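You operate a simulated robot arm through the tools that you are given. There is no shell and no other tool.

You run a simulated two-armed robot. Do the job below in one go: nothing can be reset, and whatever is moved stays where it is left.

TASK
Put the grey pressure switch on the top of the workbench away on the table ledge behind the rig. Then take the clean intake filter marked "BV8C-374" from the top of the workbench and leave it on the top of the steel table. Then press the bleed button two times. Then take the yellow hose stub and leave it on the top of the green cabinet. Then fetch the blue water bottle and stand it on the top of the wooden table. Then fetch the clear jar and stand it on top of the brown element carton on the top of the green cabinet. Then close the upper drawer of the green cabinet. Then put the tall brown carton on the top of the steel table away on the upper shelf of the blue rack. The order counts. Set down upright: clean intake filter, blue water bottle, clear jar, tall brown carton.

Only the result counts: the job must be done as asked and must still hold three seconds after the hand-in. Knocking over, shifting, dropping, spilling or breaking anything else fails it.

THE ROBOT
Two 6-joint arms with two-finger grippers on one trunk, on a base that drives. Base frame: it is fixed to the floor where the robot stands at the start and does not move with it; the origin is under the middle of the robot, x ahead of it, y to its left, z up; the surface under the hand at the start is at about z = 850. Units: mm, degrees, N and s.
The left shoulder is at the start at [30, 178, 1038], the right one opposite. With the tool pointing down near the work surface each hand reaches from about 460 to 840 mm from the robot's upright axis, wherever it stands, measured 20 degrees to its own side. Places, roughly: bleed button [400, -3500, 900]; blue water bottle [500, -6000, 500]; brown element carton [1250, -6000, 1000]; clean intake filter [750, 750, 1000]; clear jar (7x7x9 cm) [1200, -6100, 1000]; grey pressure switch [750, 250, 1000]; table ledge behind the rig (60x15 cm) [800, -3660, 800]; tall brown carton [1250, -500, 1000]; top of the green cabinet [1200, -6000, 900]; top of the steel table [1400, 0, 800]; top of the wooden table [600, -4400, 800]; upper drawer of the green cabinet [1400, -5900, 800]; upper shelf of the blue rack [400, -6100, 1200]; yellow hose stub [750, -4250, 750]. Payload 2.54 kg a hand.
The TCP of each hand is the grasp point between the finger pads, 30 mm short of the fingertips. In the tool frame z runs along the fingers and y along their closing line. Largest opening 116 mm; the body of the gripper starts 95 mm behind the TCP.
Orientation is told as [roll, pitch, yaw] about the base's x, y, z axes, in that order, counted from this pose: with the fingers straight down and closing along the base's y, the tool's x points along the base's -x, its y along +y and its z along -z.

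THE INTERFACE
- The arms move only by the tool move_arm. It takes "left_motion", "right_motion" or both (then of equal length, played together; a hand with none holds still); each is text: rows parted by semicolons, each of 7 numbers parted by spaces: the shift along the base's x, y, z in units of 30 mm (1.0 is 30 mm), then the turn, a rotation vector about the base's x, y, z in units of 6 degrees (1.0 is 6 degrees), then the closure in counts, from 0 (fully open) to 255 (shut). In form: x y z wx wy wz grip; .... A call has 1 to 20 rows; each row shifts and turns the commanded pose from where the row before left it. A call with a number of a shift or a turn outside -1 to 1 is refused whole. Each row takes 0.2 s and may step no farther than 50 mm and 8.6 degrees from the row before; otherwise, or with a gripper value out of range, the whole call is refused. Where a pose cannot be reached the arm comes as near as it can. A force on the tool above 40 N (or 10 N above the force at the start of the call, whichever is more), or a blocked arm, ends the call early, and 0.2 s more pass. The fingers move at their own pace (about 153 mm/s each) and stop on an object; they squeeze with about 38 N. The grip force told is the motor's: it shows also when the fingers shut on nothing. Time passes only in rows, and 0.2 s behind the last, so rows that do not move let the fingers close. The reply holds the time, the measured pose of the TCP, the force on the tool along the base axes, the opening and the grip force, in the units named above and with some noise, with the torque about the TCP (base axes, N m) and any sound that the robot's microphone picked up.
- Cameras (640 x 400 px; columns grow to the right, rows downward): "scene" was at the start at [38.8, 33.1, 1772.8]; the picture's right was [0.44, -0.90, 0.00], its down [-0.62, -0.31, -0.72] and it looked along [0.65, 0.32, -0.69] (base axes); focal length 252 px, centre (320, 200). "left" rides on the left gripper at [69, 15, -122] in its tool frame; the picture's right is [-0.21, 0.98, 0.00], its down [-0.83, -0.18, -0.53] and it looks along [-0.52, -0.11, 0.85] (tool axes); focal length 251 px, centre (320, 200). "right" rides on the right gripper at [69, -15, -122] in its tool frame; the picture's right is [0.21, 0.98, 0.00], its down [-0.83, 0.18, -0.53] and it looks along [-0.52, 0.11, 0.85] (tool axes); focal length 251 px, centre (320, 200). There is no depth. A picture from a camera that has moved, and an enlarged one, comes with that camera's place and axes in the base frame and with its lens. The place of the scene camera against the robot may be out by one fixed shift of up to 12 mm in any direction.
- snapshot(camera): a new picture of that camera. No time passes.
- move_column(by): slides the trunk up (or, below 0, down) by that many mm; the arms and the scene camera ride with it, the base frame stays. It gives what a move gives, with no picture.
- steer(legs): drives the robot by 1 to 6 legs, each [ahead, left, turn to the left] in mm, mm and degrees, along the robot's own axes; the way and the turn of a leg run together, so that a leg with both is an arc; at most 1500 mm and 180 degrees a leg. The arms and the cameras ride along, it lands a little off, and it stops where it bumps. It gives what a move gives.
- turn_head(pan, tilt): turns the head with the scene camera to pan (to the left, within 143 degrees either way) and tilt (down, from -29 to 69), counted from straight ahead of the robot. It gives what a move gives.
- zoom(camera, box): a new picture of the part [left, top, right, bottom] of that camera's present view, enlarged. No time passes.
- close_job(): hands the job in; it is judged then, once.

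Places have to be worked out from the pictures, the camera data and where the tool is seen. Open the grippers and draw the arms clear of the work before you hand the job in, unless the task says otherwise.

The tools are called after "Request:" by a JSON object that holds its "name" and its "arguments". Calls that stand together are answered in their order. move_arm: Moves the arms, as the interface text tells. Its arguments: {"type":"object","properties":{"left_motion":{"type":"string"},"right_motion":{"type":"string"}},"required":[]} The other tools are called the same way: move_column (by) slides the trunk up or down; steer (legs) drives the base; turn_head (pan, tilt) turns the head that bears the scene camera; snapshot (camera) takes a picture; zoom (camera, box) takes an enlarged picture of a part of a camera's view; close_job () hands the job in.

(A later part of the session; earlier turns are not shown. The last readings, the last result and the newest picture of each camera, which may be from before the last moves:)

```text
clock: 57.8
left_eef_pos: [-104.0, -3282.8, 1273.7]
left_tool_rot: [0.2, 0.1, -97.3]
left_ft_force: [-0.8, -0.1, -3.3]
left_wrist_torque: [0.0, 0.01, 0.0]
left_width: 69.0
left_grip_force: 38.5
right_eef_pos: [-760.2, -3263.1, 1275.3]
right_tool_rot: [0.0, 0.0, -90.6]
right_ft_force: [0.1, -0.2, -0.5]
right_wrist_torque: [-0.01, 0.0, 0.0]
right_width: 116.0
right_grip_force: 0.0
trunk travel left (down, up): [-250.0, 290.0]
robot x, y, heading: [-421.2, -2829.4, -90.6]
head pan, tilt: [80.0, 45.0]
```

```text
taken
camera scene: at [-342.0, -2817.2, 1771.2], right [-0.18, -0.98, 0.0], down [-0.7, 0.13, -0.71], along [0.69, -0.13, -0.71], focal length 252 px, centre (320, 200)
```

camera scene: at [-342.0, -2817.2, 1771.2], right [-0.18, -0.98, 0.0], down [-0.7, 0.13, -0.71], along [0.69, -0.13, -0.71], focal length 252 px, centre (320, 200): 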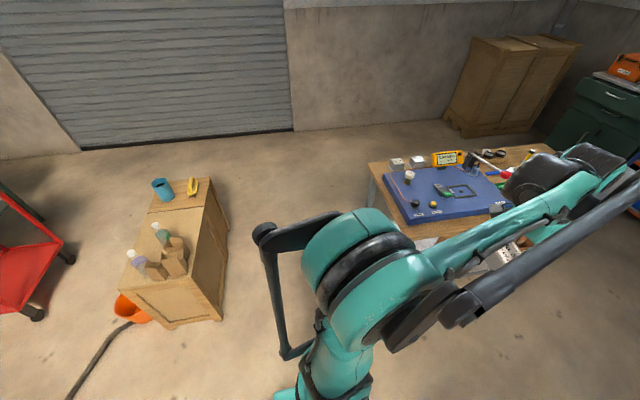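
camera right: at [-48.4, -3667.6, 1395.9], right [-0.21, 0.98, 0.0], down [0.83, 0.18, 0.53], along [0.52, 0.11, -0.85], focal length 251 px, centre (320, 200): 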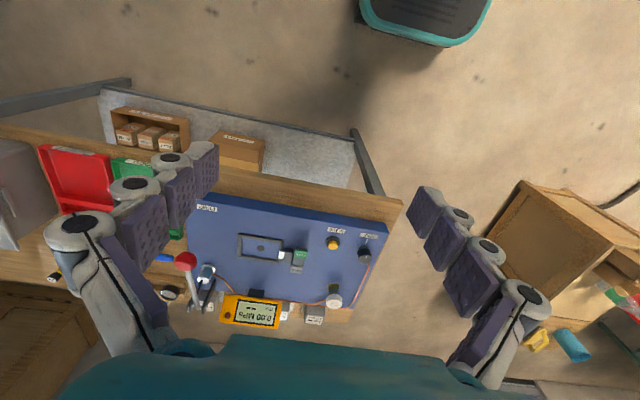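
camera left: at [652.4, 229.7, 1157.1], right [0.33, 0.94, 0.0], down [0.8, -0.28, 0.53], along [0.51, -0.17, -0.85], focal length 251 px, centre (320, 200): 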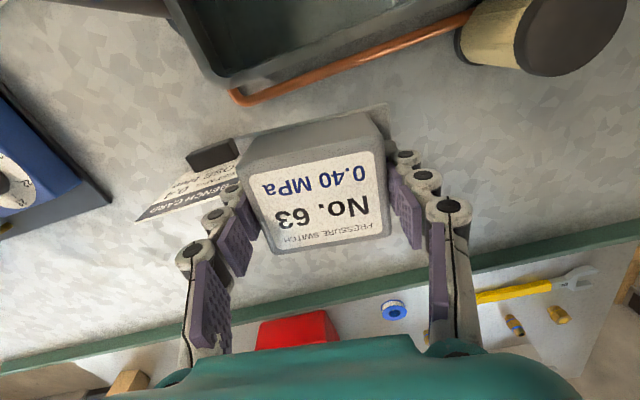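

The aisle is wide enough (crates end at y≈-2290). I strafe left to x≈600.

Request:
{"name": "steer", "arguments": {"legs": [[70, 1020, 0.7]]}}

Request:
{"name": "turn_head", "arguments": {"pan": 15, "tilt": 50}}

Request:
{"name": "snapshot", "arguments": {"camera": "scene"}}

Request:
{"name": "snapshot", "arguments": {"camera": "left"}}

```text
clock: 63.0
left_eef_pos: [927.7, -3337.8, 1274.3]
left_tool_rot: [0.1, 0.0, -95.7]
left_ft_force: [0.0, 0.0, -2.9]
left_wrist_torque: [0.03, 0.01, 0.0]
left_width: 69.2
left_grip_force: 37.3
right_eef_pos: [271.3, -3338.2, 1275.6]
right_tool_rot: [0.0, -0.1, -88.9]
right_ft_force: [-0.3, -0.3, -0.4]
right_wrist_torque: [-0.01, 0.02, 0.01]
right_width: 115.9
right_grip_force: 0.1
trunk travel left (down, up): [-250.0, 290.0]
robot x, y, heading: [599.3, -2895.2, -89.1]
head pan, tilt: [80.0, 45.0]
```

```text
clock: 64.4
left_eef_pos: [927.0, -3336.7, 1273.2]
left_tool_rot: [0.2, 0.0, -95.5]
left_ft_force: [-0.4, 0.7, -2.9]
left_wrist_torque: [-0.02, -0.02, 0.0]
left_width: 69.2
left_grip_force: 37.3
right_eef_pos: [271.0, -3338.3, 1275.4]
right_tool_rot: [0.0, 0.0, -88.9]
right_ft_force: [-0.3, -0.9, 0.4]
right_wrist_torque: [-0.01, -0.01, 0.02]
right_width: 116.0
right_grip_force: 0.1
trunk travel left (down, up): [-250.0, 290.0]
robot x, y, heading: [606.3, -2894.7, -88.7]
head pan, tilt: [15.0, 50.0]
```

```text
taken
camera scene: at [617.3, -2941.1, 1764.3], right [-0.96, -0.28, 0.0], down [-0.21, 0.74, -0.64], along [0.18, -0.62, -0.77], focal length 252 px, centre (320, 200)
```

scene: 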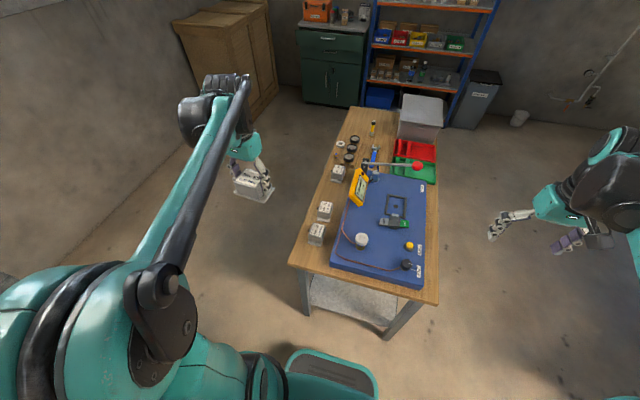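

```text
taken
camera left: at [948.4, -3270.7, 1396.7], right [0.95, -0.31, 0.0], down [-0.26, -0.8, 0.53], along [-0.16, -0.51, -0.85], focal length 251 px, centre (320, 200)
```

left: 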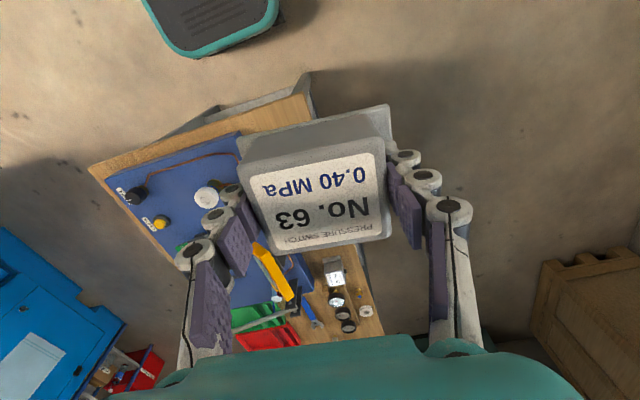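

Request:
{"name": "zoom", "arguments": {"camera": "scene", "box": [270, 110, 450, 310]}}

Request:
{"name": "zoom", "arguments": {"camera": "left", "box": [220, 80, 420, 270]}}

```text
2.00 times, centred on (360, 210) of scene
camera zoom: at [617.3, -2941.1, 1764.3], right [-0.96, -0.28, 0.0], down [-0.21, 0.74, -0.64], along [0.18, -0.62, -0.77], focal length 505 px, centre (240, 180)
```

zoom: 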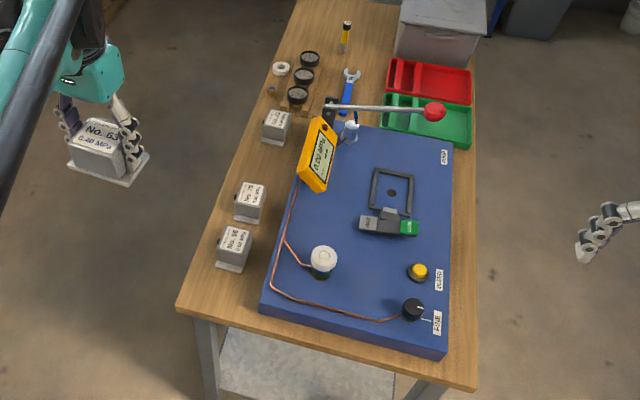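

```text
2.11 times, centred on (320, 175) of left
camera zoom: at [948.4, -3270.7, 1396.7], right [0.95, -0.31, 0.0], down [-0.26, -0.8, 0.53], along [-0.16, -0.51, -0.85], focal length 529 px, centre (320, 253)
```

zoom: 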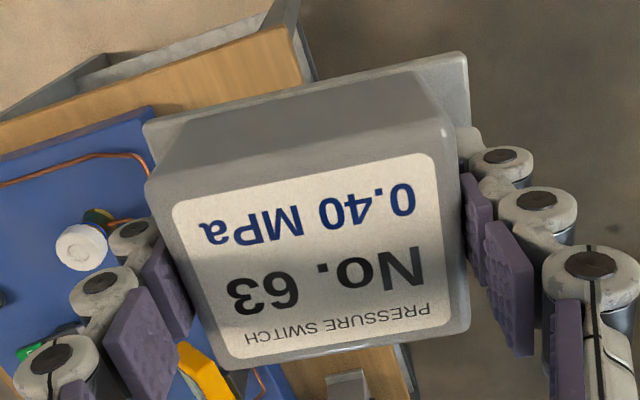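

I look closer at the held switch to judge its flange.

Request:
{"name": "zoom", "arguments": {"camera": "scene", "box": [210, 130, 300, 220]}}

Request:
{"name": "zoom", "arguments": {"camera": "scene", "box": [280, 190, 360, 290]}}

```text
4.44 times, centred on (255, 175) of scene
camera zoom: at [617.3, -2941.1, 1764.3], right [-0.96, -0.28, 0.0], down [-0.21, 0.74, -0.64], along [0.18, -0.62, -0.77], focal length 1122 px, centre (609, 311)
```

zoom: 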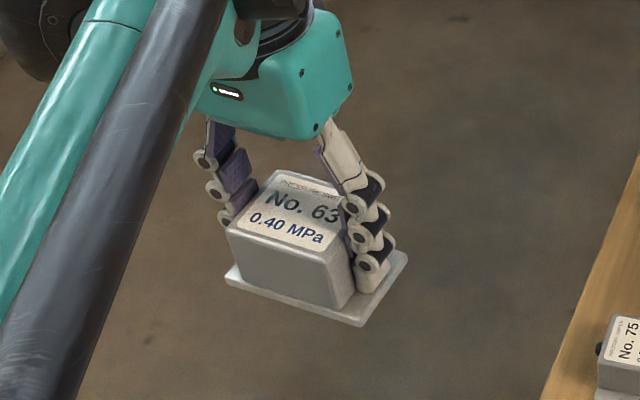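

```text
4.00 times, centred on (320, 240) of scene
camera zoom: at [617.3, -2941.1, 1764.3], right [-0.96, -0.28, 0.0], down [-0.21, 0.74, -0.64], along [0.18, -0.62, -0.77], focal length 1010 px, centre (320, 40)
```

zoom: 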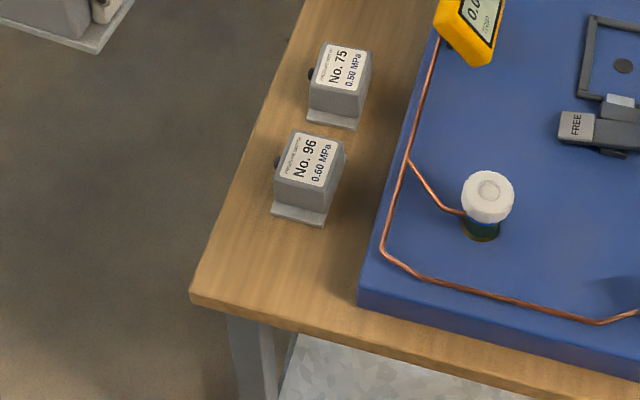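

The flange is about 88 mm along the closing line and 60 mm across, so placed with closing along x it needs only ~60 mm in y; the slot from -3351 to -3470 is ample. I move over (805,-3411) and descend to z≈900.

Request:
{"name": "move_arm", "arguments": {"left_motion": "-0.8 -0.35 0 0 0 0.183 255;-0.8 -0.35 0 0 0 0.183 255;-0.8 -0.35 0 0 0 0.183 255;-0.8 -0.35 0 0 0 0.183 255;-0.87 -0.6 0 0 0 0.183 255;0 0 -1 0 0 0 255;0 0 -1 0 0 0 255;0 0 -1 0 0 0 255;0 0 -1 0 0 0 255;0 0 -1 0 0 0 255;0 0 -1 0 0 0 255;0 0 -1 0 0 0 255;0 0 -1 0 0 0 255;0 0 -1 0 0 0 255;0 0 -1 0 0 0 255;0 0 -1 0 0 0 255;0 0 -1 0 0 0 255"}}

Request:
{"name": "zoom", "arguments": {"camera": "scene", "box": [240, 170, 380, 310]}}

Request:
{"name": "snapshot", "arguments": {"camera": "left"}}

```text
clock: 68.0
left_eef_pos: [802.9, -3398.2, 912.4]
left_tool_rot: [0.1, 0.0, -90.1]
left_ft_force: [0.3, 0.0, -3.3]
left_wrist_torque: [0.02, -0.02, 0.0]
left_width: 69.1
left_grip_force: 37.7
right_eef_pos: [272.3, -3339.0, 1274.6]
right_tool_rot: [-0.1, 0.1, -88.9]
right_ft_force: [-0.3, -0.7, -0.3]
right_wrist_torque: [0.01, 0.02, 0.0]
right_width: 116.2
right_grip_force: 0.0
trunk travel left (down, up): [-250.0, 290.0]
robot x, y, heading: [603.7, -2892.2, -88.8]
head pan, tilt: [15.0, 50.0]
```

```text
2.86 times, centred on (310, 240) of scene
camera zoom: at [617.5, -2942.5, 1764.2], right [-0.96, -0.28, 0.0], down [-0.21, 0.74, -0.64], along [0.18, -0.62, -0.77], focal length 721 px, centre (349, 86)
```

zoom: 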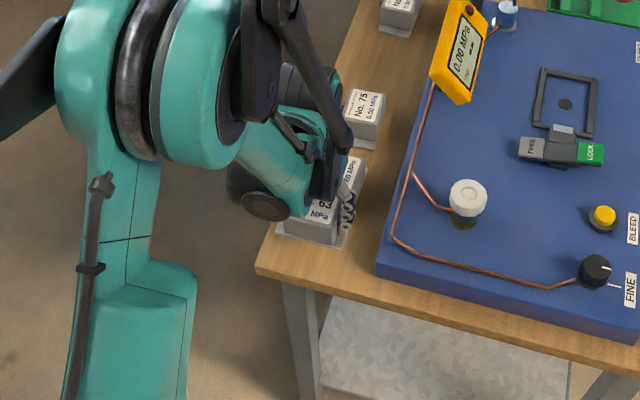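

```text
taken
camera left: at [817.9, -3329.4, 1035.8], right [0.98, -0.22, 0.0], down [-0.18, -0.83, 0.53], along [-0.11, -0.52, -0.85], focal length 251 px, centre (320, 200)
```

left: 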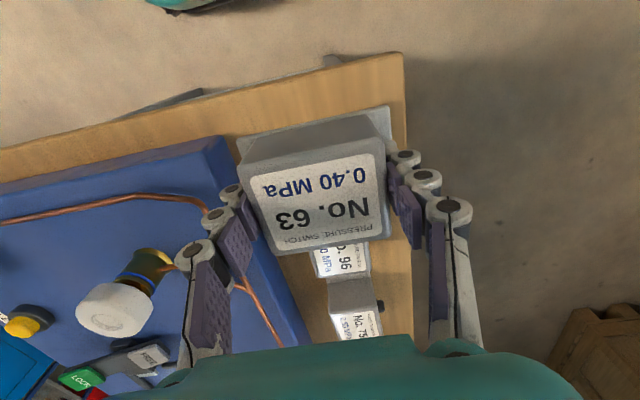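

Position is good: flange near edge ≈ -3370, table edge -3351, neighbour at -3470. I lower gently until contact.

Request:
{"name": "move_arm", "arguments": {"left_motion": "0 -0.1 -0.8 0 0 0 255;0 0 -0.8 0 0 0 255;0 0 -0.6 0 0 0 255;0 0 -0.1 0 0 0 255;0 0 -0.05 0 0 0 255"}}

```text
clock: 69.2
left_eef_pos: [804.7, -3399.2, 843.7]
left_tool_rot: [0.1, 0.0, -90.1]
left_ft_force: [0.2, 1.3, -3.7]
left_wrist_torque: [-0.01, 0.02, 0.0]
left_width: 69.2
left_grip_force: 38.2
right_eef_pos: [271.0, -3337.5, 1275.0]
right_tool_rot: [0.0, 0.0, -89.0]
right_ft_force: [-0.3, -0.8, 0.7]
right_wrist_torque: [0.02, -0.01, -0.01]
right_width: 115.8
right_grip_force: 0.2
trunk travel left (down, up): [-250.0, 290.0]
robot x, y, heading: [600.2, -2893.9, -88.9]
head pan, tilt: [15.0, 50.0]
```

Not yet touching (z 843.7); I keep lowering in 2 mm steps.

Request:
{"name": "move_arm", "arguments": {"left_motion": "0 0 -0.08 0 0 0 255;0 0 -0.08 0 0 0 255;0 0 -0.07 0 0 0 255"}}

Request:
{"name": "snapshot", "arguments": {"camera": "left"}}

```text
clock: 70.0
left_eef_pos: [804.0, -3399.9, 837.7]
left_tool_rot: [0.1, -0.2, -90.1]
left_ft_force: [1.1, 0.0, -2.5]
left_wrist_torque: [-0.02, -0.07, 0.0]
left_width: 69.2
left_grip_force: 38.0
right_eef_pos: [271.8, -3337.2, 1275.1]
right_tool_rot: [0.0, 0.0, -88.8]
right_ft_force: [-0.1, 1.5, 0.4]
right_wrist_torque: [-0.01, 0.0, 0.01]
right_width: 116.0
right_grip_force: 0.0
trunk travel left (down, up): [-250.0, 290.0]
robot x, y, heading: [602.7, -2892.7, -89.0]
head pan, tilt: [15.0, 50.0]
```

```text
taken
camera left: at [819.3, -3331.5, 959.5], right [0.98, -0.22, 0.0], down [-0.18, -0.83, 0.53], along [-0.11, -0.52, -0.85], focal length 251 px, centre (320, 200)
```

left: 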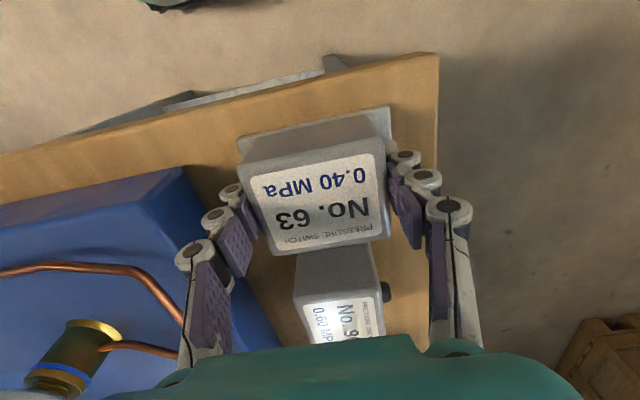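

Request:
{"name": "move_arm", "arguments": {"left_motion": "0 0 -0.05 0 0 0 255;0 0 -0.05 0 0 0 255;0 0 -0.05 0 0 0 255"}}

```text
clock: 70.8
left_eef_pos: [805.1, -3399.6, 834.4]
left_tool_rot: [0.2, -0.3, -89.9]
left_ft_force: [0.7, -0.5, 25.3]
left_wrist_torque: [0.1, 0.54, -0.05]
left_width: 69.5
left_grip_force: 37.9
right_eef_pos: [270.3, -3336.9, 1277.0]
right_tool_rot: [0.0, -0.1, -88.9]
right_ft_force: [0.3, 0.1, -0.1]
right_wrist_torque: [0.01, -0.01, 0.02]
right_width: 116.0
right_grip_force: 0.0
trunk travel left (down, up): [-250.0, 290.0]
robot x, y, heading: [602.4, -2896.5, -88.9]
head pan, tilt: [15.0, 50.0]
stopped in row 3 (left hand): the force on the tool passed its limit at 42 N (the readings are from after the stop); the commanded pose is now the measured one
```

Contact at z=834.4. I open the fingers a little and then raise the hand straight up.

Request:
{"name": "move_arm", "arguments": {"left_motion": "0 0 0.03 0 0 0 200;0 0 0 0 0 0 70;0 0 0 0 0 0 70;0 0 0.1 0 0 0 70;0 0 0.3 0 0 0 70;0 0 0.8 0 0 0 70;0 0 1 0 0 0 70;0 0 1 0 0 0 70"}}

Request:
{"name": "snapshot", "arguments": {"camera": "left"}}

```text
clock: 72.6
left_eef_pos: [804.4, -3399.2, 931.0]
left_tool_rot: [0.1, -0.1, -90.0]
left_ft_force: [-0.4, 0.0, 1.0]
left_wrist_torque: [-0.02, 0.0, 0.05]
left_width: 84.4
left_grip_force: 0.0
right_eef_pos: [271.8, -3337.0, 1275.8]
right_tool_rot: [0.0, 0.0, -88.9]
right_ft_force: [-0.6, -0.4, 0.4]
right_wrist_torque: [-0.01, -0.01, -0.02]
right_width: 116.1
right_grip_force: 0.2
trunk travel left (down, up): [-250.0, 290.0]
robot x, y, heading: [601.8, -2896.0, -88.8]
head pan, tilt: [15.0, 50.0]
```

```text
taken
camera left: at [819.2, -3331.4, 1053.2], right [0.98, -0.22, 0.0], down [-0.18, -0.82, 0.54], along [-0.11, -0.52, -0.84], focal length 251 px, centre (320, 200)
```

left: 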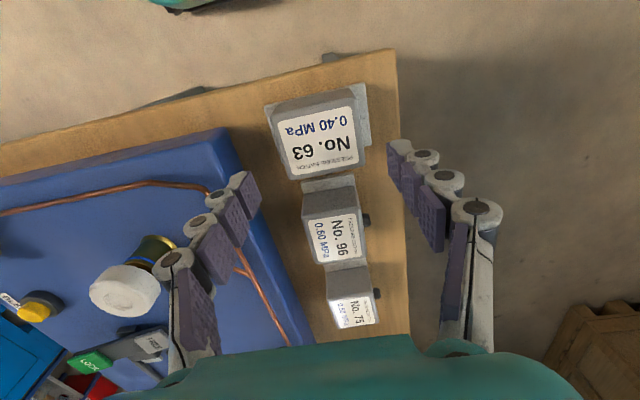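

The switch stands clear on the ledge. I raise the arm to carry height and drive back toward the workbench front.

Request:
{"name": "move_arm", "arguments": {"left_motion": "0 0 1 0 0 0 0;0 0 1 0 0 0 0;0 0 1 0 0 0 0;0 0 1 0 0 0 0;0 0 1 0 0 0 0;0 0 1 0 0 0 0;0 0 1 0 0 0 0;0 0 1 0 0 0 0;0 0 1 0 0 0 0;0 0 1 0 0 0 0;0.6 0.5 1 0 0 0 0;0.6 0.5 1 0 0 0 0;0.6 0.5 0 0 0 0 0;0.6 0.5 0 0 0 0 0"}}

Request:
{"name": "steer", "arguments": {"legs": [[-60, -1020, 0], [0, 0, 90]]}}

```text
clock: 75.6
left_eef_pos: [876.8, -3339.5, 1291.6]
left_tool_rot: [0.1, -0.2, -90.1]
left_ft_force: [-1.4, 0.5, 0.5]
left_wrist_torque: [0.01, 0.03, 0.0]
left_width: 115.7
left_grip_force: 0.1
right_eef_pos: [271.3, -3336.8, 1276.0]
right_tool_rot: [0.0, 0.0, -88.9]
right_ft_force: [0.0, -0.2, -0.6]
right_wrist_torque: [-0.04, -0.03, 0.02]
right_width: 116.3
right_grip_force: 0.1
trunk travel left (down, up): [-250.0, 290.0]
robot x, y, heading: [601.4, -2892.6, -88.9]
head pan, tilt: [15.0, 50.0]
```

```text
clock: 84.8
left_eef_pos: [7.2, -2570.7, 1292.6]
left_tool_rot: [0.1, 0.0, 2.0]
left_ft_force: [0.1, 0.6, 0.3]
left_wrist_torque: [0.01, 0.0, 0.0]
left_width: 115.8
left_grip_force: 0.1
right_eef_pos: [26.3, -3174.9, 1275.4]
right_tool_rot: [0.0, 0.0, 3.2]
right_ft_force: [0.8, -0.6, 0.4]
right_wrist_torque: [-0.02, 0.0, 0.01]
right_width: 115.9
right_grip_force: 0.1
trunk travel left (down, up): [-250.0, 290.0]
robot x, y, heading: [-433.2, -2858.7, 3.0]
head pan, tilt: [15.0, 50.0]
```

Request:
{"name": "steer", "arguments": {"legs": [[0, 1100, -3], [0, 1120, 0], [0, 1120, 0]]}}

Request:
{"name": "turn_head", "arguments": {"pan": 20, "tilt": 30}}

Request:
{"name": "snapshot", "arguments": {"camera": "scene"}}

```text
clock: 89.2
left_eef_pos: [-13.5, -1670.9, 1289.9]
left_tool_rot: [-0.2, 0.0, -0.4]
left_ft_force: [-0.3, 1.5, -0.9]
left_wrist_torque: [-0.16, 0.04, 0.0]
left_width: 116.0
left_grip_force: 0.0
right_eef_pos: [-19.2, -2276.4, 1277.4]
right_tool_rot: [-0.4, 0.0, 0.8]
right_ft_force: [0.1, 1.5, 0.6]
right_wrist_torque: [-0.18, 0.0, -0.03]
right_width: 116.0
right_grip_force: 0.1
trunk travel left (down, up): [-250.0, 290.0]
robot x, y, heading: [-463.2, -1952.1, 0.9]
head pan, tilt: [15.0, 50.0]
stopped in leg 1: the robot was blocked; the commanded pose is now the measured one
```

```text
clock: 90.1
left_eef_pos: [-13.5, -1677.9, 1291.6]
left_tool_rot: [0.1, -0.1, -0.5]
left_ft_force: [0.8, -1.0, -1.0]
left_wrist_torque: [-0.01, 0.04, -0.02]
left_width: 115.9
left_grip_force: 0.0
right_eef_pos: [-18.0, -2283.1, 1275.9]
right_tool_rot: [0.0, -0.1, 0.8]
right_ft_force: [0.4, 0.4, 0.0]
right_wrist_torque: [0.04, 0.01, -0.03]
right_width: 115.9
right_grip_force: 0.1
trunk travel left (down, up): [-250.0, 290.0]
robot x, y, heading: [-458.1, -1949.5, 1.0]
head pan, tilt: [20.0, 30.0]
```

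```text
taken
camera scene: at [-411.5, -1921.7, 1793.7], right [0.36, -0.93, 0.0], down [-0.47, -0.18, -0.87], along [0.81, 0.31, -0.5], focal length 252 px, centre (320, 200)
```

scene: 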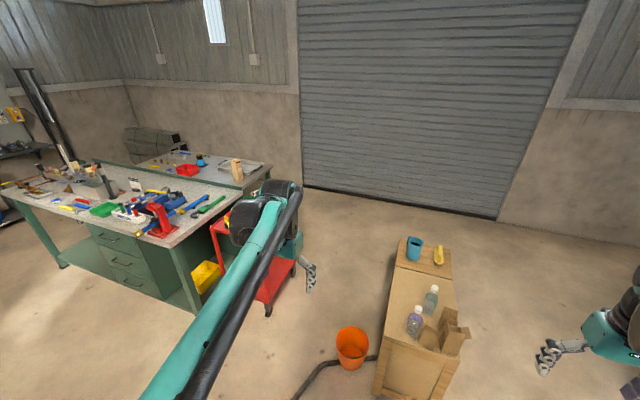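

Blocked, likely by the tool bag on the left. I look around before moving.

Request:
{"name": "turn_head", "arguments": {"pan": 115, "tilt": 55}}

Request:
{"name": "snapshot", "arguments": {"camera": "scene"}}

Request:
{"name": "turn_head", "arguments": {"pan": 65, "tilt": 60}}

Request:
{"name": "snapshot", "arguments": {"camera": "scene"}}

```text
clock: 91.8
left_eef_pos: [-13.6, -1677.0, 1291.6]
left_tool_rot: [0.2, -0.1, -0.5]
left_ft_force: [0.4, 0.4, -0.1]
left_wrist_torque: [0.03, -0.01, -0.01]
left_width: 116.0
left_grip_force: 0.0
right_eef_pos: [-18.0, -2282.0, 1274.8]
right_tool_rot: [-0.1, -0.1, 0.8]
right_ft_force: [-0.1, -0.4, 0.1]
right_wrist_torque: [0.0, 0.0, 0.01]
right_width: 115.8
right_grip_force: 0.0
trunk travel left (down, up): [-250.0, 290.0]
robot x, y, heading: [-462.7, -1953.5, 1.0]
head pan, tilt: [115.0, 55.0]
```

```text
taken
camera scene: at [-527.5, -1887.9, 1757.8], right [0.9, 0.44, 0.0], down [0.36, -0.74, -0.57], along [-0.25, 0.52, -0.82], focal length 252 px, centre (320, 200)
```

scene: 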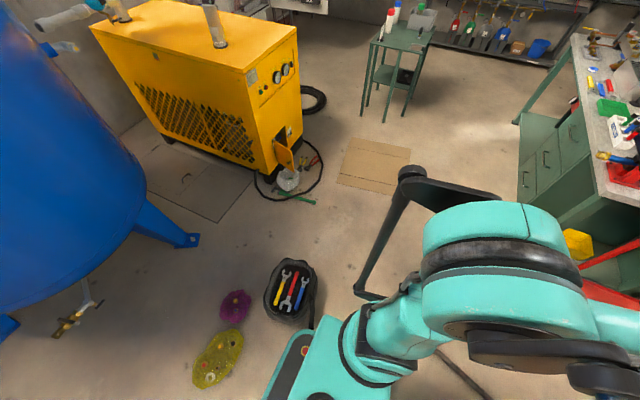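

```text
clock: 93.0
left_eef_pos: [-12.8, -1677.3, 1292.1]
left_tool_rot: [0.1, -0.1, -0.4]
left_ft_force: [0.4, -0.1, 0.3]
left_wrist_torque: [0.02, 0.0, -0.04]
left_width: 116.0
left_grip_force: 0.0
right_eef_pos: [-18.5, -2283.3, 1275.9]
right_tool_rot: [-0.1, -0.1, 0.7]
right_ft_force: [0.2, 0.9, -0.2]
right_wrist_torque: [0.01, 0.01, -0.01]
right_width: 116.3
right_grip_force: 0.1
trunk travel left (down, up): [-250.0, 290.0]
robot x, y, heading: [-463.2, -1945.3, 0.7]
head pan, tilt: [65.0, 60.0]
```

```text
taken
camera scene: at [-468.9, -1892.0, 1751.7], right [0.91, -0.41, 0.0], down [-0.35, -0.79, -0.5], along [0.2, 0.46, -0.87], focal length 252 px, centre (320, 200)
```

scene: 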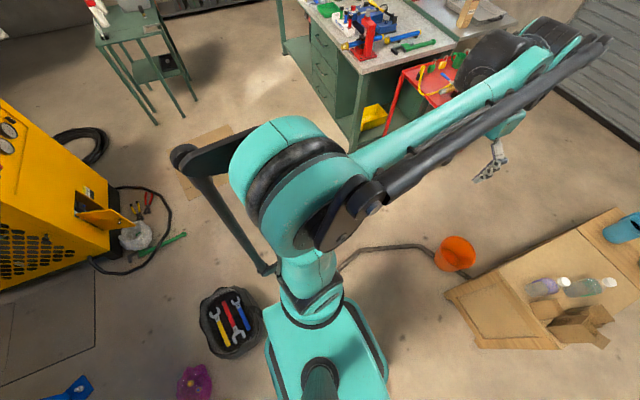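

The base touched the tool bag at its side. I back off a little, shift ahead 110 mm to my earlier lane, and then strafe past it.

Request:
{"name": "steer", "arguments": {"legs": [[0, -30, 0], [120, 0, -0.8], [0, 1000, 0]]}}

```text
clock: 99.4
left_eef_pos: [122.2, -722.6, 1290.5]
left_tool_rot: [0.0, -0.1, -2.1]
left_ft_force: [-0.8, -0.4, 0.8]
left_wrist_torque: [0.02, 0.03, -0.02]
left_width: 115.9
left_grip_force: 0.0
right_eef_pos: [99.3, -1329.1, 1275.3]
right_tool_rot: [-0.2, 0.0, -0.9]
right_ft_force: [-0.1, 0.5, -0.2]
right_wrist_torque: [-0.02, 0.03, -0.01]
right_width: 116.4
right_grip_force: 0.0
trunk travel left (down, up): [-250.0, 290.0]
robot x, y, heading: [-336.2, -981.1, -0.9]
head pan, tilt: [65.0, 60.0]
```

Request:
{"name": "steer", "arguments": {"legs": [[200, 1450, 0.9]]}}

Request:
{"name": "turn_head", "arguments": {"pan": 10, "tilt": 40}}

Request:
{"name": "snapshot", "arguments": {"camera": "scene"}}

Request:
{"name": "snapshot", "arguments": {"camera": "left"}}

```text
clock: 106.7
left_eef_pos: [336.4, 725.4, 1291.2]
left_tool_rot: [0.1, -0.1, -1.6]
left_ft_force: [-0.1, 0.8, 0.1]
left_wrist_torque: [-0.02, 0.02, 0.01]
left_width: 115.9
left_grip_force: 0.0
right_eef_pos: [318.3, 119.3, 1275.1]
right_tool_rot: [-0.1, 0.0, -0.4]
right_ft_force: [-0.7, 0.1, 0.0]
right_wrist_torque: [-0.02, 0.01, 0.02]
right_width: 115.9
right_grip_force: 0.1
trunk travel left (down, up): [-250.0, 290.0]
robot x, y, heading: [-114.5, 460.1, -0.5]
head pan, tilt: [65.0, 60.0]
```

```text
clock: 107.9
left_eef_pos: [337.6, 723.7, 1291.8]
left_tool_rot: [0.1, -0.1, -1.7]
left_ft_force: [0.6, -0.1, 0.2]
left_wrist_torque: [0.03, 0.0, 0.0]
left_width: 116.3
left_grip_force: 0.0
right_eef_pos: [318.2, 119.1, 1275.6]
right_tool_rot: [-0.1, 0.0, -0.7]
right_ft_force: [0.7, 0.0, 0.1]
right_wrist_torque: [0.02, 0.02, 0.03]
right_width: 115.9
right_grip_force: 0.1
trunk travel left (down, up): [-250.0, 290.0]
robot x, y, heading: [-113.7, 458.8, -0.3]
head pan, tilt: [10.0, 40.0]
```

```text
taken
camera scene: at [-67.9, 473.7, 1778.4], right [0.17, -0.99, 0.0], down [-0.63, -0.11, -0.77], along [0.76, 0.13, -0.64], focal length 252 px, centre (320, 200)
```

scene: 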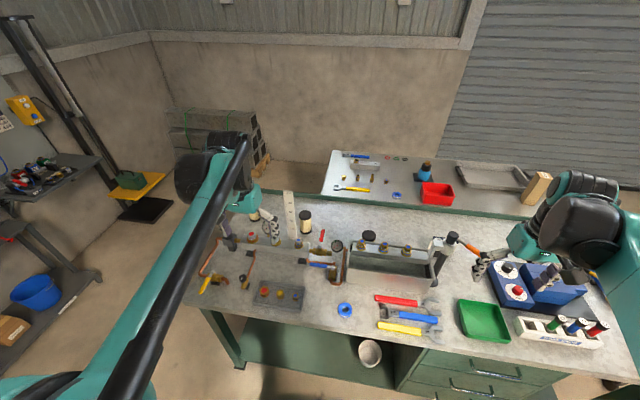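

```text
taken
camera left: at [267.7, 740.7, 1413.6], right [0.24, 0.97, 0.0], down [0.82, -0.21, 0.54], along [0.52, -0.13, -0.84], focal length 251 px, centre (320, 200)
```

left: 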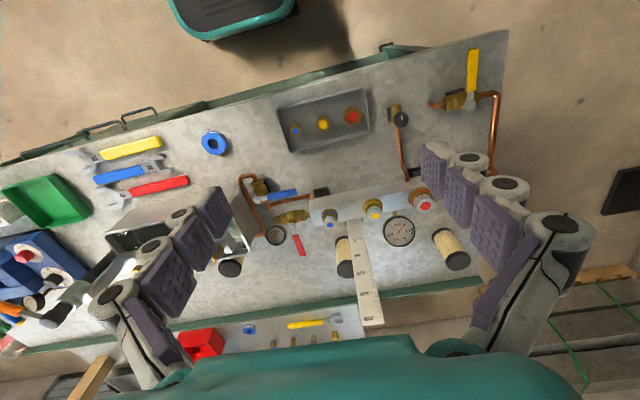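

Request:
{"name": "zoom", "arguments": {"camera": "scene", "box": [240, 180, 420, 300]}}

Request:
{"name": "zoom", "arguments": {"camera": "left", "box": [300, 170, 480, 330]}}

```text
3.33 times, centred on (330, 240) of scene
camera zoom: at [-67.9, 473.7, 1778.4], right [0.17, -0.99, 0.0], down [-0.63, -0.11, -0.77], along [0.76, 0.13, -0.64], focal length 841 px, centre (287, 67)
```

zoom: 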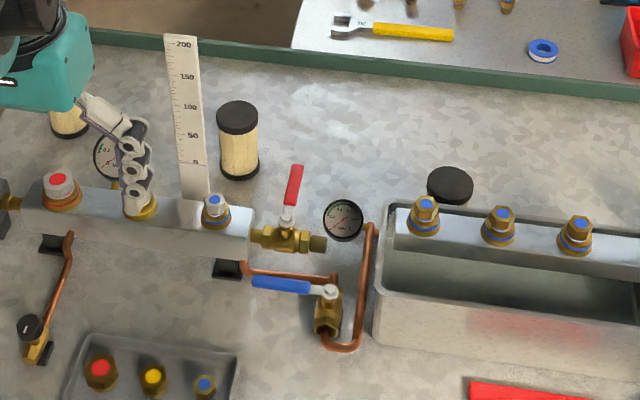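

```text
2.50 times, centred on (390, 250) of left
camera zoom: at [267.7, 740.7, 1413.6], right [0.24, 0.97, 0.0], down [0.82, -0.21, 0.54], along [0.52, -0.13, -0.84], focal length 629 px, centre (145, 75)
```

zoom: 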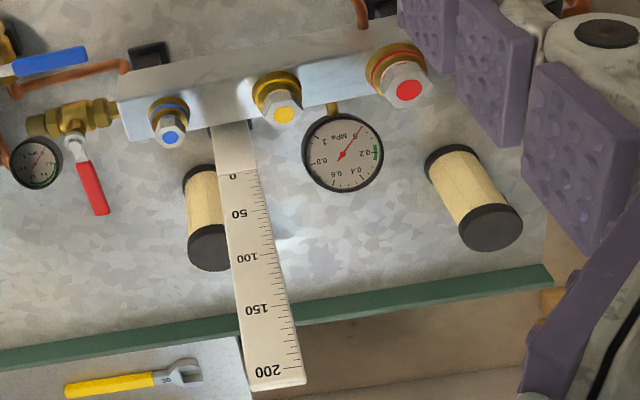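

No label shows from the front; the filter at (780,684) fits the place. I drive round to the bench's left end, where I can see the other sides and which also leads to the steel table.

Request:
{"name": "steer", "arguments": {"legs": [[-20, 1250, 0], [0, 0, -90], [0, 600, 0]]}}

Request:
{"name": "turn_head", "arguments": {"pan": 20, "tilt": 40}}

Request:
{"name": "snapshot", "arguments": {"camera": "scene"}}

Request:
{"name": "snapshot", "arguments": {"camera": "left"}}

```text
clock: 121.0
left_eef_pos: [733.8, 1249.1, 1291.7]
left_tool_rot: [0.1, -0.1, -91.2]
left_ft_force: [-0.7, -0.5, -0.3]
left_wrist_torque: [0.02, 0.02, 0.0]
left_width: 116.0
left_grip_force: 0.0
right_eef_pos: [127.8, 1262.9, 1275.5]
right_tool_rot: [-0.1, 0.0, -90.0]
right_ft_force: [0.6, -0.1, 0.9]
right_wrist_torque: [0.03, 0.02, -0.02]
right_width: 115.8
right_grip_force: 0.0
trunk travel left (down, up): [-250.0, 290.0]
robot x, y, heading: [467.3, 1702.2, -89.9]
head pan, tilt: [10.0, 40.0]
```

```text
clock: 121.7
left_eef_pos: [732.5, 1249.9, 1291.4]
left_tool_rot: [0.1, 0.0, -91.2]
left_ft_force: [-0.1, 0.7, -0.7]
left_wrist_torque: [0.0, -0.01, -0.01]
left_width: 116.0
left_grip_force: 0.1
right_eef_pos: [128.8, 1261.8, 1274.1]
right_tool_rot: [0.0, 0.0, -90.0]
right_ft_force: [-0.6, -0.4, 0.3]
right_wrist_torque: [0.01, -0.02, 0.0]
right_width: 116.1
right_grip_force: 0.1
trunk travel left (down, up): [-250.0, 290.0]
robot x, y, heading: [467.2, 1701.3, -89.8]
head pan, tilt: [20.0, 40.0]
```

```text
taken
camera scene: at [490.5, 1647.5, 1778.4], right [-0.94, -0.34, 0.0], down [-0.22, 0.6, -0.77], along [0.26, -0.72, -0.64], focal length 252 px, centre (320, 200)
```

scene: 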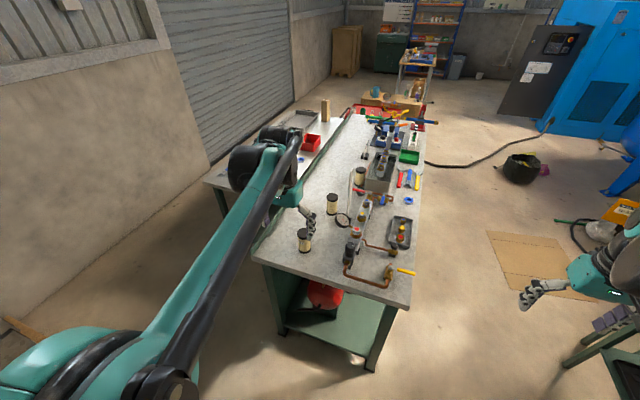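

```text
taken
camera left: at [749.1, 1318.0, 1413.6], right [0.97, -0.23, 0.0], down [-0.2, -0.82, 0.54], along [-0.12, -0.52, -0.84], focal length 251 px, centre (320, 200)
```

left: 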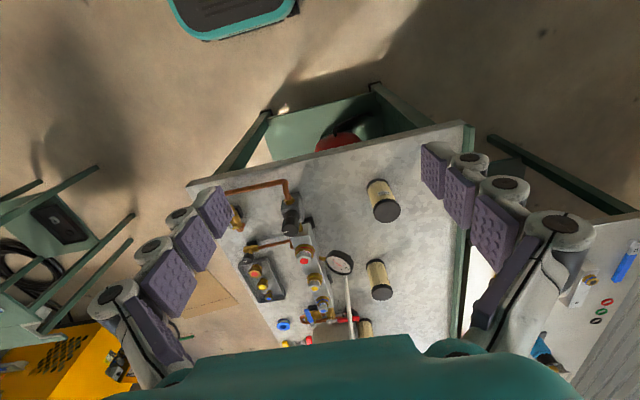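

Request:
{"name": "zoom", "arguments": {"camera": "scene", "box": [280, 150, 420, 290]}}

Request:
{"name": "zoom", "arguments": {"camera": "left", "box": [260, 160, 460, 340]}}

```text
2.86 times, centred on (350, 220) of scene
camera zoom: at [490.5, 1647.5, 1778.4], right [-0.94, -0.34, 0.0], down [-0.22, 0.6, -0.77], along [0.26, -0.72, -0.64], focal length 721 px, centre (234, 143)
```

zoom: 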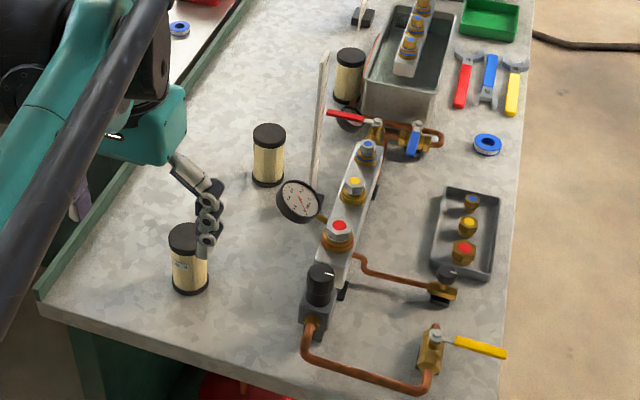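

```text
2.22 times, centred on (360, 250) of left
camera zoom: at [749.1, 1318.0, 1413.6], right [0.97, -0.23, 0.0], down [-0.2, -0.82, 0.54], along [-0.12, -0.52, -0.84], focal length 559 px, centre (231, 89)
```

zoom: 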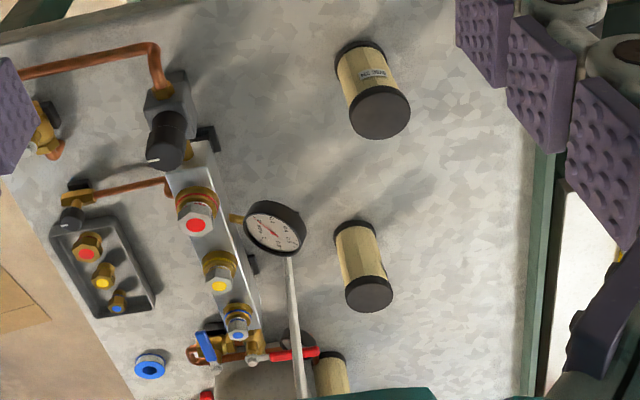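

Filter A (nearest) has a label on this side; I zoom in on it.

Request:
{"name": "zoom", "arguments": {"camera": "left", "box": [364, 176, 404, 206]}}

Request:
{"name": "zoom", "arguments": {"camera": "scene", "box": [295, 225, 325, 255]}}

Request:
{"name": "zoom", "arguments": {"camera": "left", "box": [350, 240, 410, 310]}}

Request:
{"name": "zoom", "arguments": {"camera": "scene", "box": [315, 185, 350, 220]}}

```text
13.33 times, centred on (384, 191) of left
camera zoom: at [749.1, 1318.0, 1413.6], right [0.97, -0.23, 0.0], down [-0.2, -0.82, 0.54], along [-0.12, -0.52, -0.84], focal length 3352 px, centre (-533, 320)
```

zoom: 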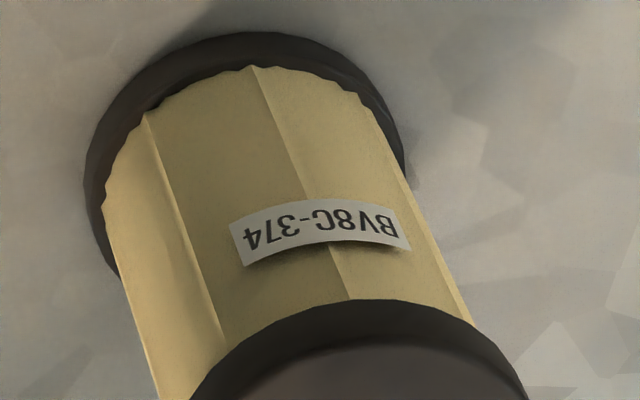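

```text
13.33 times, centred on (310, 240) of scene
camera zoom: at [490.5, 1647.5, 1778.4], right [-0.94, -0.34, 0.0], down [-0.22, 0.6, -0.77], along [0.26, -0.72, -0.64], focal length 3365 px, centre (453, -333)
```

zoom: 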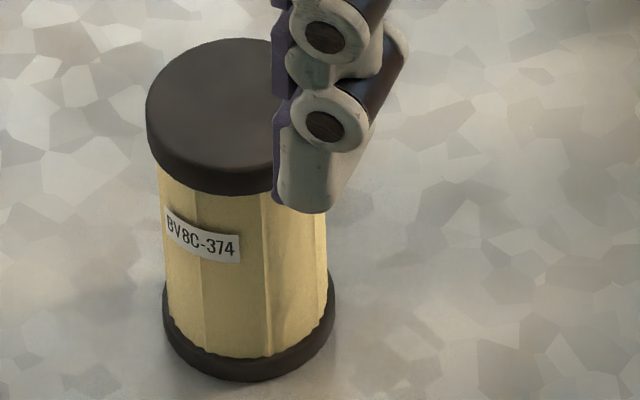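

```text
5.71 times, centred on (380, 275) of left
camera zoom: at [749.1, 1318.0, 1413.6], right [0.97, -0.23, 0.0], down [-0.2, -0.82, 0.54], along [-0.12, -0.52, -0.84], focal length 1437 px, centre (-23, -229)
```

zoom: 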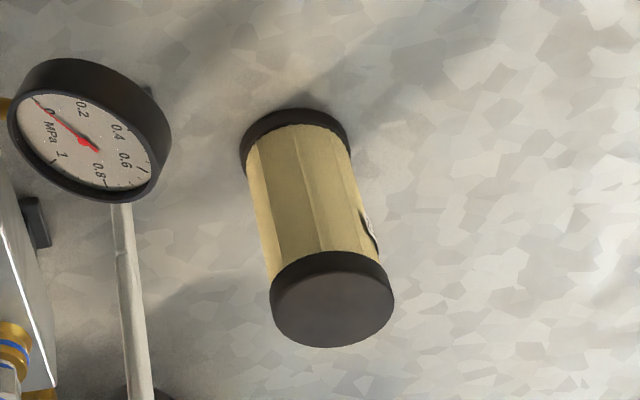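

```text
11.43 times, centred on (332, 202) of scene
camera zoom: at [490.5, 1647.5, 1778.4], right [-0.94, -0.34, 0.0], down [-0.22, 0.6, -0.77], along [0.26, -0.72, -0.64], focal length 2884 px, centre (177, 171)
```

zoom: 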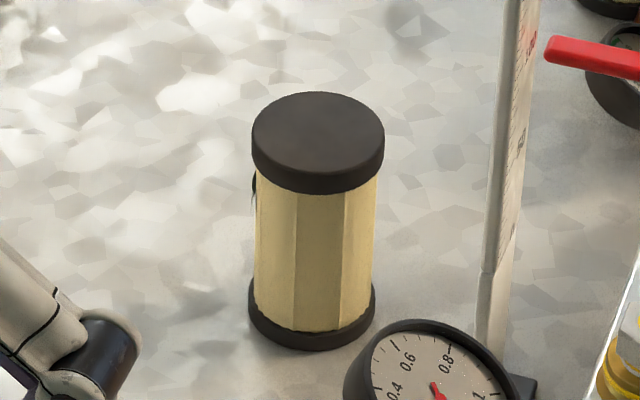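

Good: the nearest filter at about (822,972) is the marked "BV8C-374". I drive up to the bench end to pick it with the left hand.

Request:
{"name": "steer", "arguments": {"legs": [[240, 95, 0]]}}

Request:
{"name": "snapshot", "arguments": {"camera": "left"}}

```text
clock: 123.6
left_eef_pos: [827.7, 1005.8, 1291.6]
left_tool_rot: [0.1, -0.2, -91.1]
left_ft_force: [0.2, -0.9, 0.0]
left_wrist_torque: [0.03, 0.01, 0.01]
left_width: 116.5
left_grip_force: 0.1
right_eef_pos: [222.5, 1016.9, 1275.7]
right_tool_rot: [0.0, 0.0, -89.9]
right_ft_force: [0.3, 0.1, 0.0]
right_wrist_torque: [0.0, 0.0, -0.03]
right_width: 115.9
right_grip_force: 0.1
trunk travel left (down, up): [-250.0, 290.0]
robot x, y, heading: [559.8, 1456.3, -89.7]
head pan, tilt: [20.0, 40.0]
```

```text
taken
camera left: at [844.0, 1073.0, 1413.3], right [0.97, -0.23, 0.0], down [-0.2, -0.82, 0.53], along [-0.12, -0.52, -0.84], focal length 251 px, centre (320, 200)
```

left: 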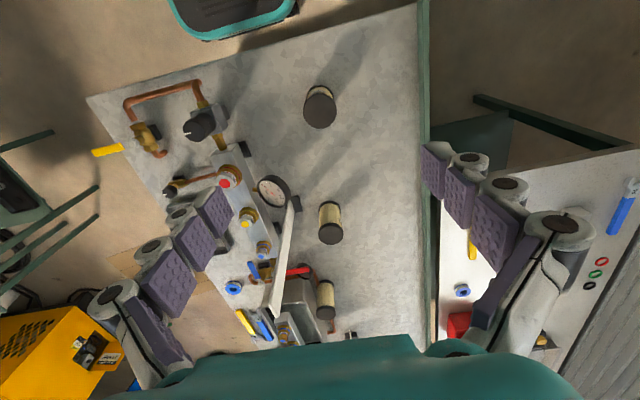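

Filter top seen at about (825,975). I descend over it to z≈1040 and check.

Request:
{"name": "move_arm", "arguments": {"left_motion": "-0.07 -0.52 -0.3 0 0 0.18 0;-0.07 -0.52 -1 0 0 0 0;0 0 -1 0 0 0 0;0 0 -1 0 0 0 0;0 0 -1 0 0 0 0;0 0 -1 0 0 0 0;0 0 -1 0 0 0 0;0 0 -1 0 0 0 0;0 0 -1 0 0 0 0"}}

Request:
{"name": "snapshot", "arguments": {"camera": "left"}}

Request:
{"name": "snapshot", "arguments": {"camera": "scene"}}

```text
clock: 125.6
left_eef_pos: [824.4, 972.5, 1040.3]
left_tool_rot: [0.1, 0.0, -90.1]
left_ft_force: [0.7, 0.1, 0.4]
left_wrist_torque: [-0.02, 0.03, 0.0]
left_width: 116.0
left_grip_force: 0.1
right_eef_pos: [223.5, 1017.3, 1273.7]
right_tool_rot: [-0.1, 0.0, -89.8]
right_ft_force: [-0.3, -0.1, 0.1]
right_wrist_torque: [-0.02, -0.01, 0.01]
right_width: 116.3
right_grip_force: 0.1
trunk travel left (down, up): [-250.0, 290.0]
robot x, y, heading: [558.1, 1460.7, -89.6]
head pan, tilt: [20.0, 40.0]
```

```text
taken
camera left: at [839.7, 1042.5, 1163.4], right [0.98, -0.21, 0.0], down [-0.18, -0.83, 0.54], along [-0.11, -0.52, -0.84], focal length 251 px, centre (320, 200)
```

left: 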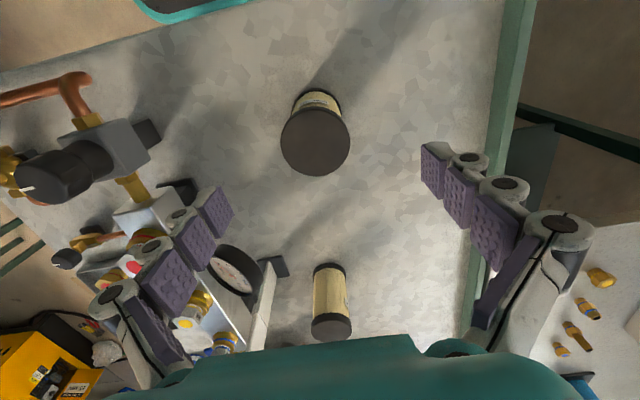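

```text
taken
camera scene: at [585.1, 1401.8, 1778.4], right [-0.94, -0.35, 0.0], down [-0.22, 0.6, -0.77], along [0.26, -0.72, -0.64], focal length 252 px, centre (320, 200)
```

scene: 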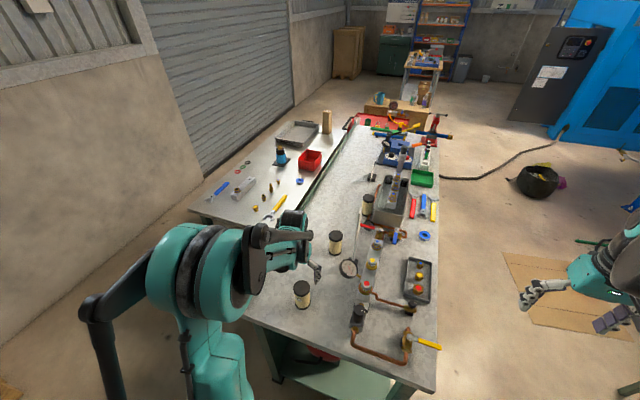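

Centred over the filter. I descend to z≈905 and close gently around it.

Request:
{"name": "move_arm", "arguments": {"left_motion": "-0.03 0.05 -0.9 0 0 0 0;-0.03 0.03 -0.9 0 0 0 0;0 0 -0.9 0 0 0 0;0 0 -0.9 0 0 0 0;0 0 -0.9 0 0 0 0;0 0 0 0 0 0 120;0 0 0 0 0 0 255;0 0 0 0 0 0 255;0 0 0 0 0 0 255"}}

Request:
{"name": "snapshot", "arguments": {"camera": "left"}}

```text
clock: 127.6
left_eef_pos: [823.6, 978.3, 906.5]
left_tool_rot: [0.1, -0.1, -90.1]
left_ft_force: [-0.4, -0.4, 0.6]
left_wrist_torque: [0.02, 0.04, -0.02]
left_width: 58.0
left_grip_force: 37.8
right_eef_pos: [222.2, 1017.6, 1275.9]
right_tool_rot: [-0.1, 0.0, -89.9]
right_ft_force: [0.9, 0.6, 0.2]
right_wrist_torque: [-0.02, 0.01, 0.01]
right_width: 115.9
right_grip_force: 0.0
trunk travel left (down, up): [-250.0, 290.0]
robot x, y, heading: [562.2, 1459.0, -89.7]
head pan, tilt: [20.0, 40.0]
```

```text
taken
camera left: at [837.5, 1045.7, 1029.7], right [0.98, -0.21, 0.0], down [-0.18, -0.82, 0.54], along [-0.11, -0.52, -0.84], focal length 251 px, centre (320, 200)
```

left: 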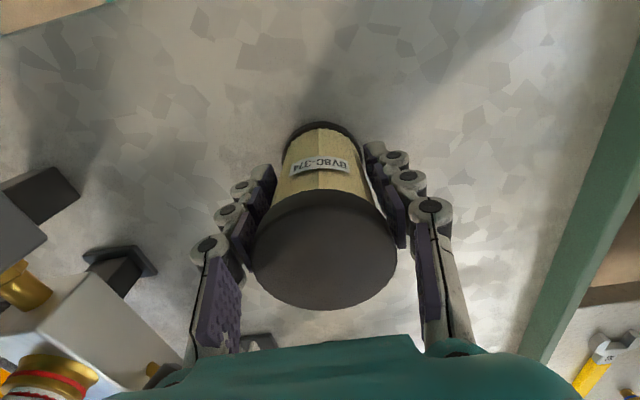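

The filter is gripped (58 mm). I lift it and drive toward the left end of the steel table.

Request:
{"name": "move_arm", "arguments": {"left_motion": "0 0 0.5 0 0 0 255;0 0 1 0 0 0 255;0 0 1 0 0 0 255;0 0 1 0 0 0 255;0 0 1 0 0 0 255;0 0 1 0 0 0 255;0 0 1 0 0 0 255;0 0 1 0 0 0 255;0 0 1 0 0 0 255;0 0 1 0 0 0 255;0 0.5 1 0 0 0 255;0 0.5 1 0 0 0 255;0 0.5 1 0 0 0 255"}}

Request:
{"name": "steer", "arguments": {"legs": [[0, 880, 0]]}}

Request:
{"name": "turn_head", "arguments": {"pan": 0, "tilt": 50}}

Request:
{"name": "snapshot", "arguments": {"camera": "scene"}}

```text
clock: 130.4
left_eef_pos: [823.6, 1023.3, 1281.7]
left_tool_rot: [0.1, -0.3, -89.9]
left_ft_force: [0.6, -0.3, -0.9]
left_wrist_torque: [0.01, 0.01, 0.0]
left_width: 57.7
left_grip_force: 38.0
right_eef_pos: [223.0, 1018.5, 1275.5]
right_tool_rot: [0.0, -0.1, -89.9]
right_ft_force: [-0.9, -0.2, -0.6]
right_wrist_torque: [-0.07, -0.03, 0.0]
right_width: 115.8
right_grip_force: 0.2
trunk travel left (down, up): [-250.0, 290.0]
robot x, y, heading: [558.9, 1457.7, -89.9]
head pan, tilt: [20.0, 40.0]
```

```text
clock: 135.0
left_eef_pos: [1707.2, 1036.4, 1280.5]
left_tool_rot: [0.1, -0.1, -89.0]
left_ft_force: [-0.7, -0.5, -0.4]
left_wrist_torque: [0.01, 0.03, 0.03]
left_width: 57.7
left_grip_force: 37.9
right_eef_pos: [1104.8, 1022.1, 1275.5]
right_tool_rot: [-0.1, 0.0, -88.9]
right_ft_force: [0.2, -0.4, 0.2]
right_wrist_torque: [0.02, -0.01, 0.02]
right_width: 116.0
right_grip_force: 0.1
trunk travel left (down, up): [-250.0, 290.0]
robot x, y, heading: [1438.9, 1466.0, -88.9]
head pan, tilt: [20.0, 40.0]
```

```text
clock: 135.8
left_eef_pos: [1706.3, 1035.9, 1281.3]
left_tool_rot: [0.1, -0.2, -89.3]
left_ft_force: [-0.7, -0.3, -1.8]
left_wrist_torque: [0.01, 0.01, 0.0]
left_width: 57.9
left_grip_force: 38.1
right_eef_pos: [1103.7, 1022.0, 1275.8]
right_tool_rot: [-0.1, 0.0, -88.9]
right_ft_force: [0.2, -0.7, -0.8]
right_wrist_torque: [-0.01, 0.01, -0.01]
right_width: 116.0
right_grip_force: 0.0
trunk travel left (down, up): [-250.0, 290.0]
robot x, y, heading: [1437.5, 1465.1, -88.8]
head pan, tilt: [0.0, 50.0]
```

```text
taken
camera scene: at [1432.0, 1415.6, 1764.3], right [-1.0, -0.02, 0.0], down [-0.01, 0.77, -0.64], along [0.01, -0.64, -0.77], focal length 252 px, centre (320, 200)
```

scene: 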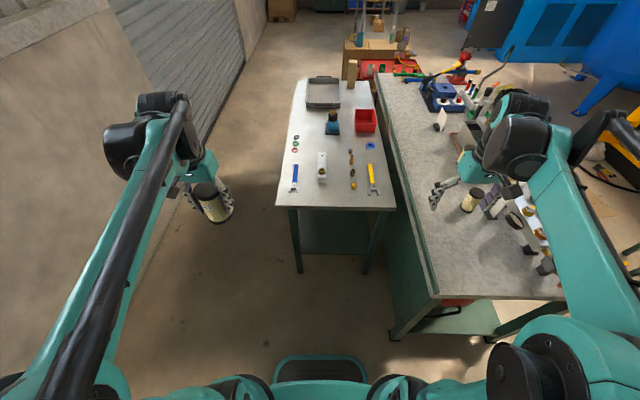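

The steel table's near edge is y≈660; a free spot is about (1365,595). I drive ahead 320 mm.

Request:
{"name": "steer", "arguments": {"legs": [[320, 0, -1.2]]}}

Request:
{"name": "snapshot", "arguments": {"camera": "scene"}}

Request:
{"name": "snapshot", "arguments": {"camera": "left"}}

```text
clock: 138.0
left_eef_pos: [1700.8, 710.0, 1280.8]
left_tool_rot: [0.2, -0.1, -90.3]
left_ft_force: [-0.2, -0.9, -1.3]
left_wrist_torque: [0.0, 0.01, 0.0]
left_width: 57.8
left_grip_force: 38.2
right_eef_pos: [1097.0, 711.5, 1274.8]
right_tool_rot: [-0.1, 0.0, -90.4]
right_ft_force: [-0.4, -0.1, -0.5]
right_wrist_torque: [0.05, -0.01, 0.01]
right_width: 115.8
right_grip_force: 0.1
trunk travel left (down, up): [-250.0, 290.0]
robot x, y, heading: [1442.1, 1146.6, -90.2]
head pan, tilt: [0.0, 50.0]
```

```text
taken
camera scene: at [1433.5, 1095.9, 1764.2], right [-1.0, 0.0, 0.0], down [0.0, 0.77, -0.64], along [0.0, -0.64, -0.77], focal length 252 px, centre (320, 200)
```

scene: 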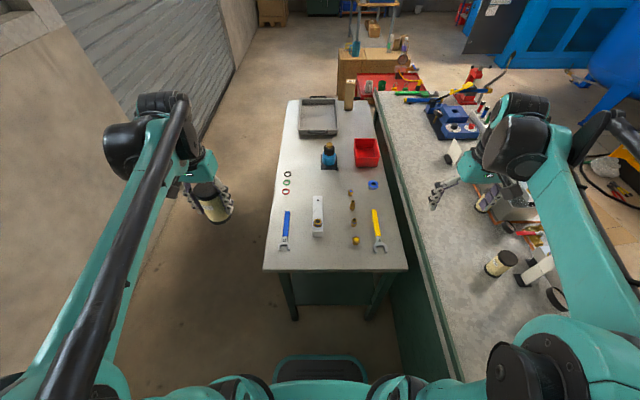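

```text
taken
camera left: at [1714.1, 778.5, 1403.1], right [0.98, -0.22, 0.0], down [-0.19, -0.82, 0.53], along [-0.12, -0.52, -0.84], focal length 251 px, centre (320, 200)
```

left: 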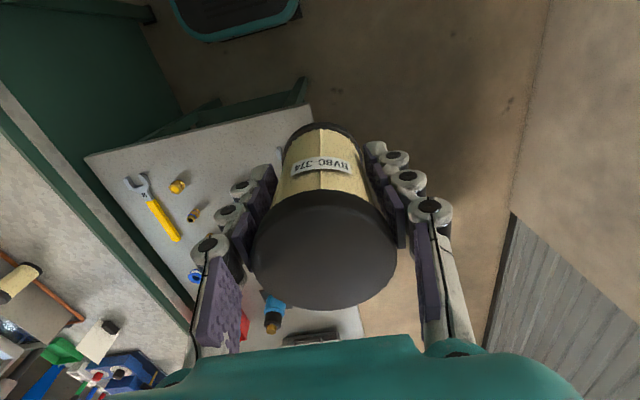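

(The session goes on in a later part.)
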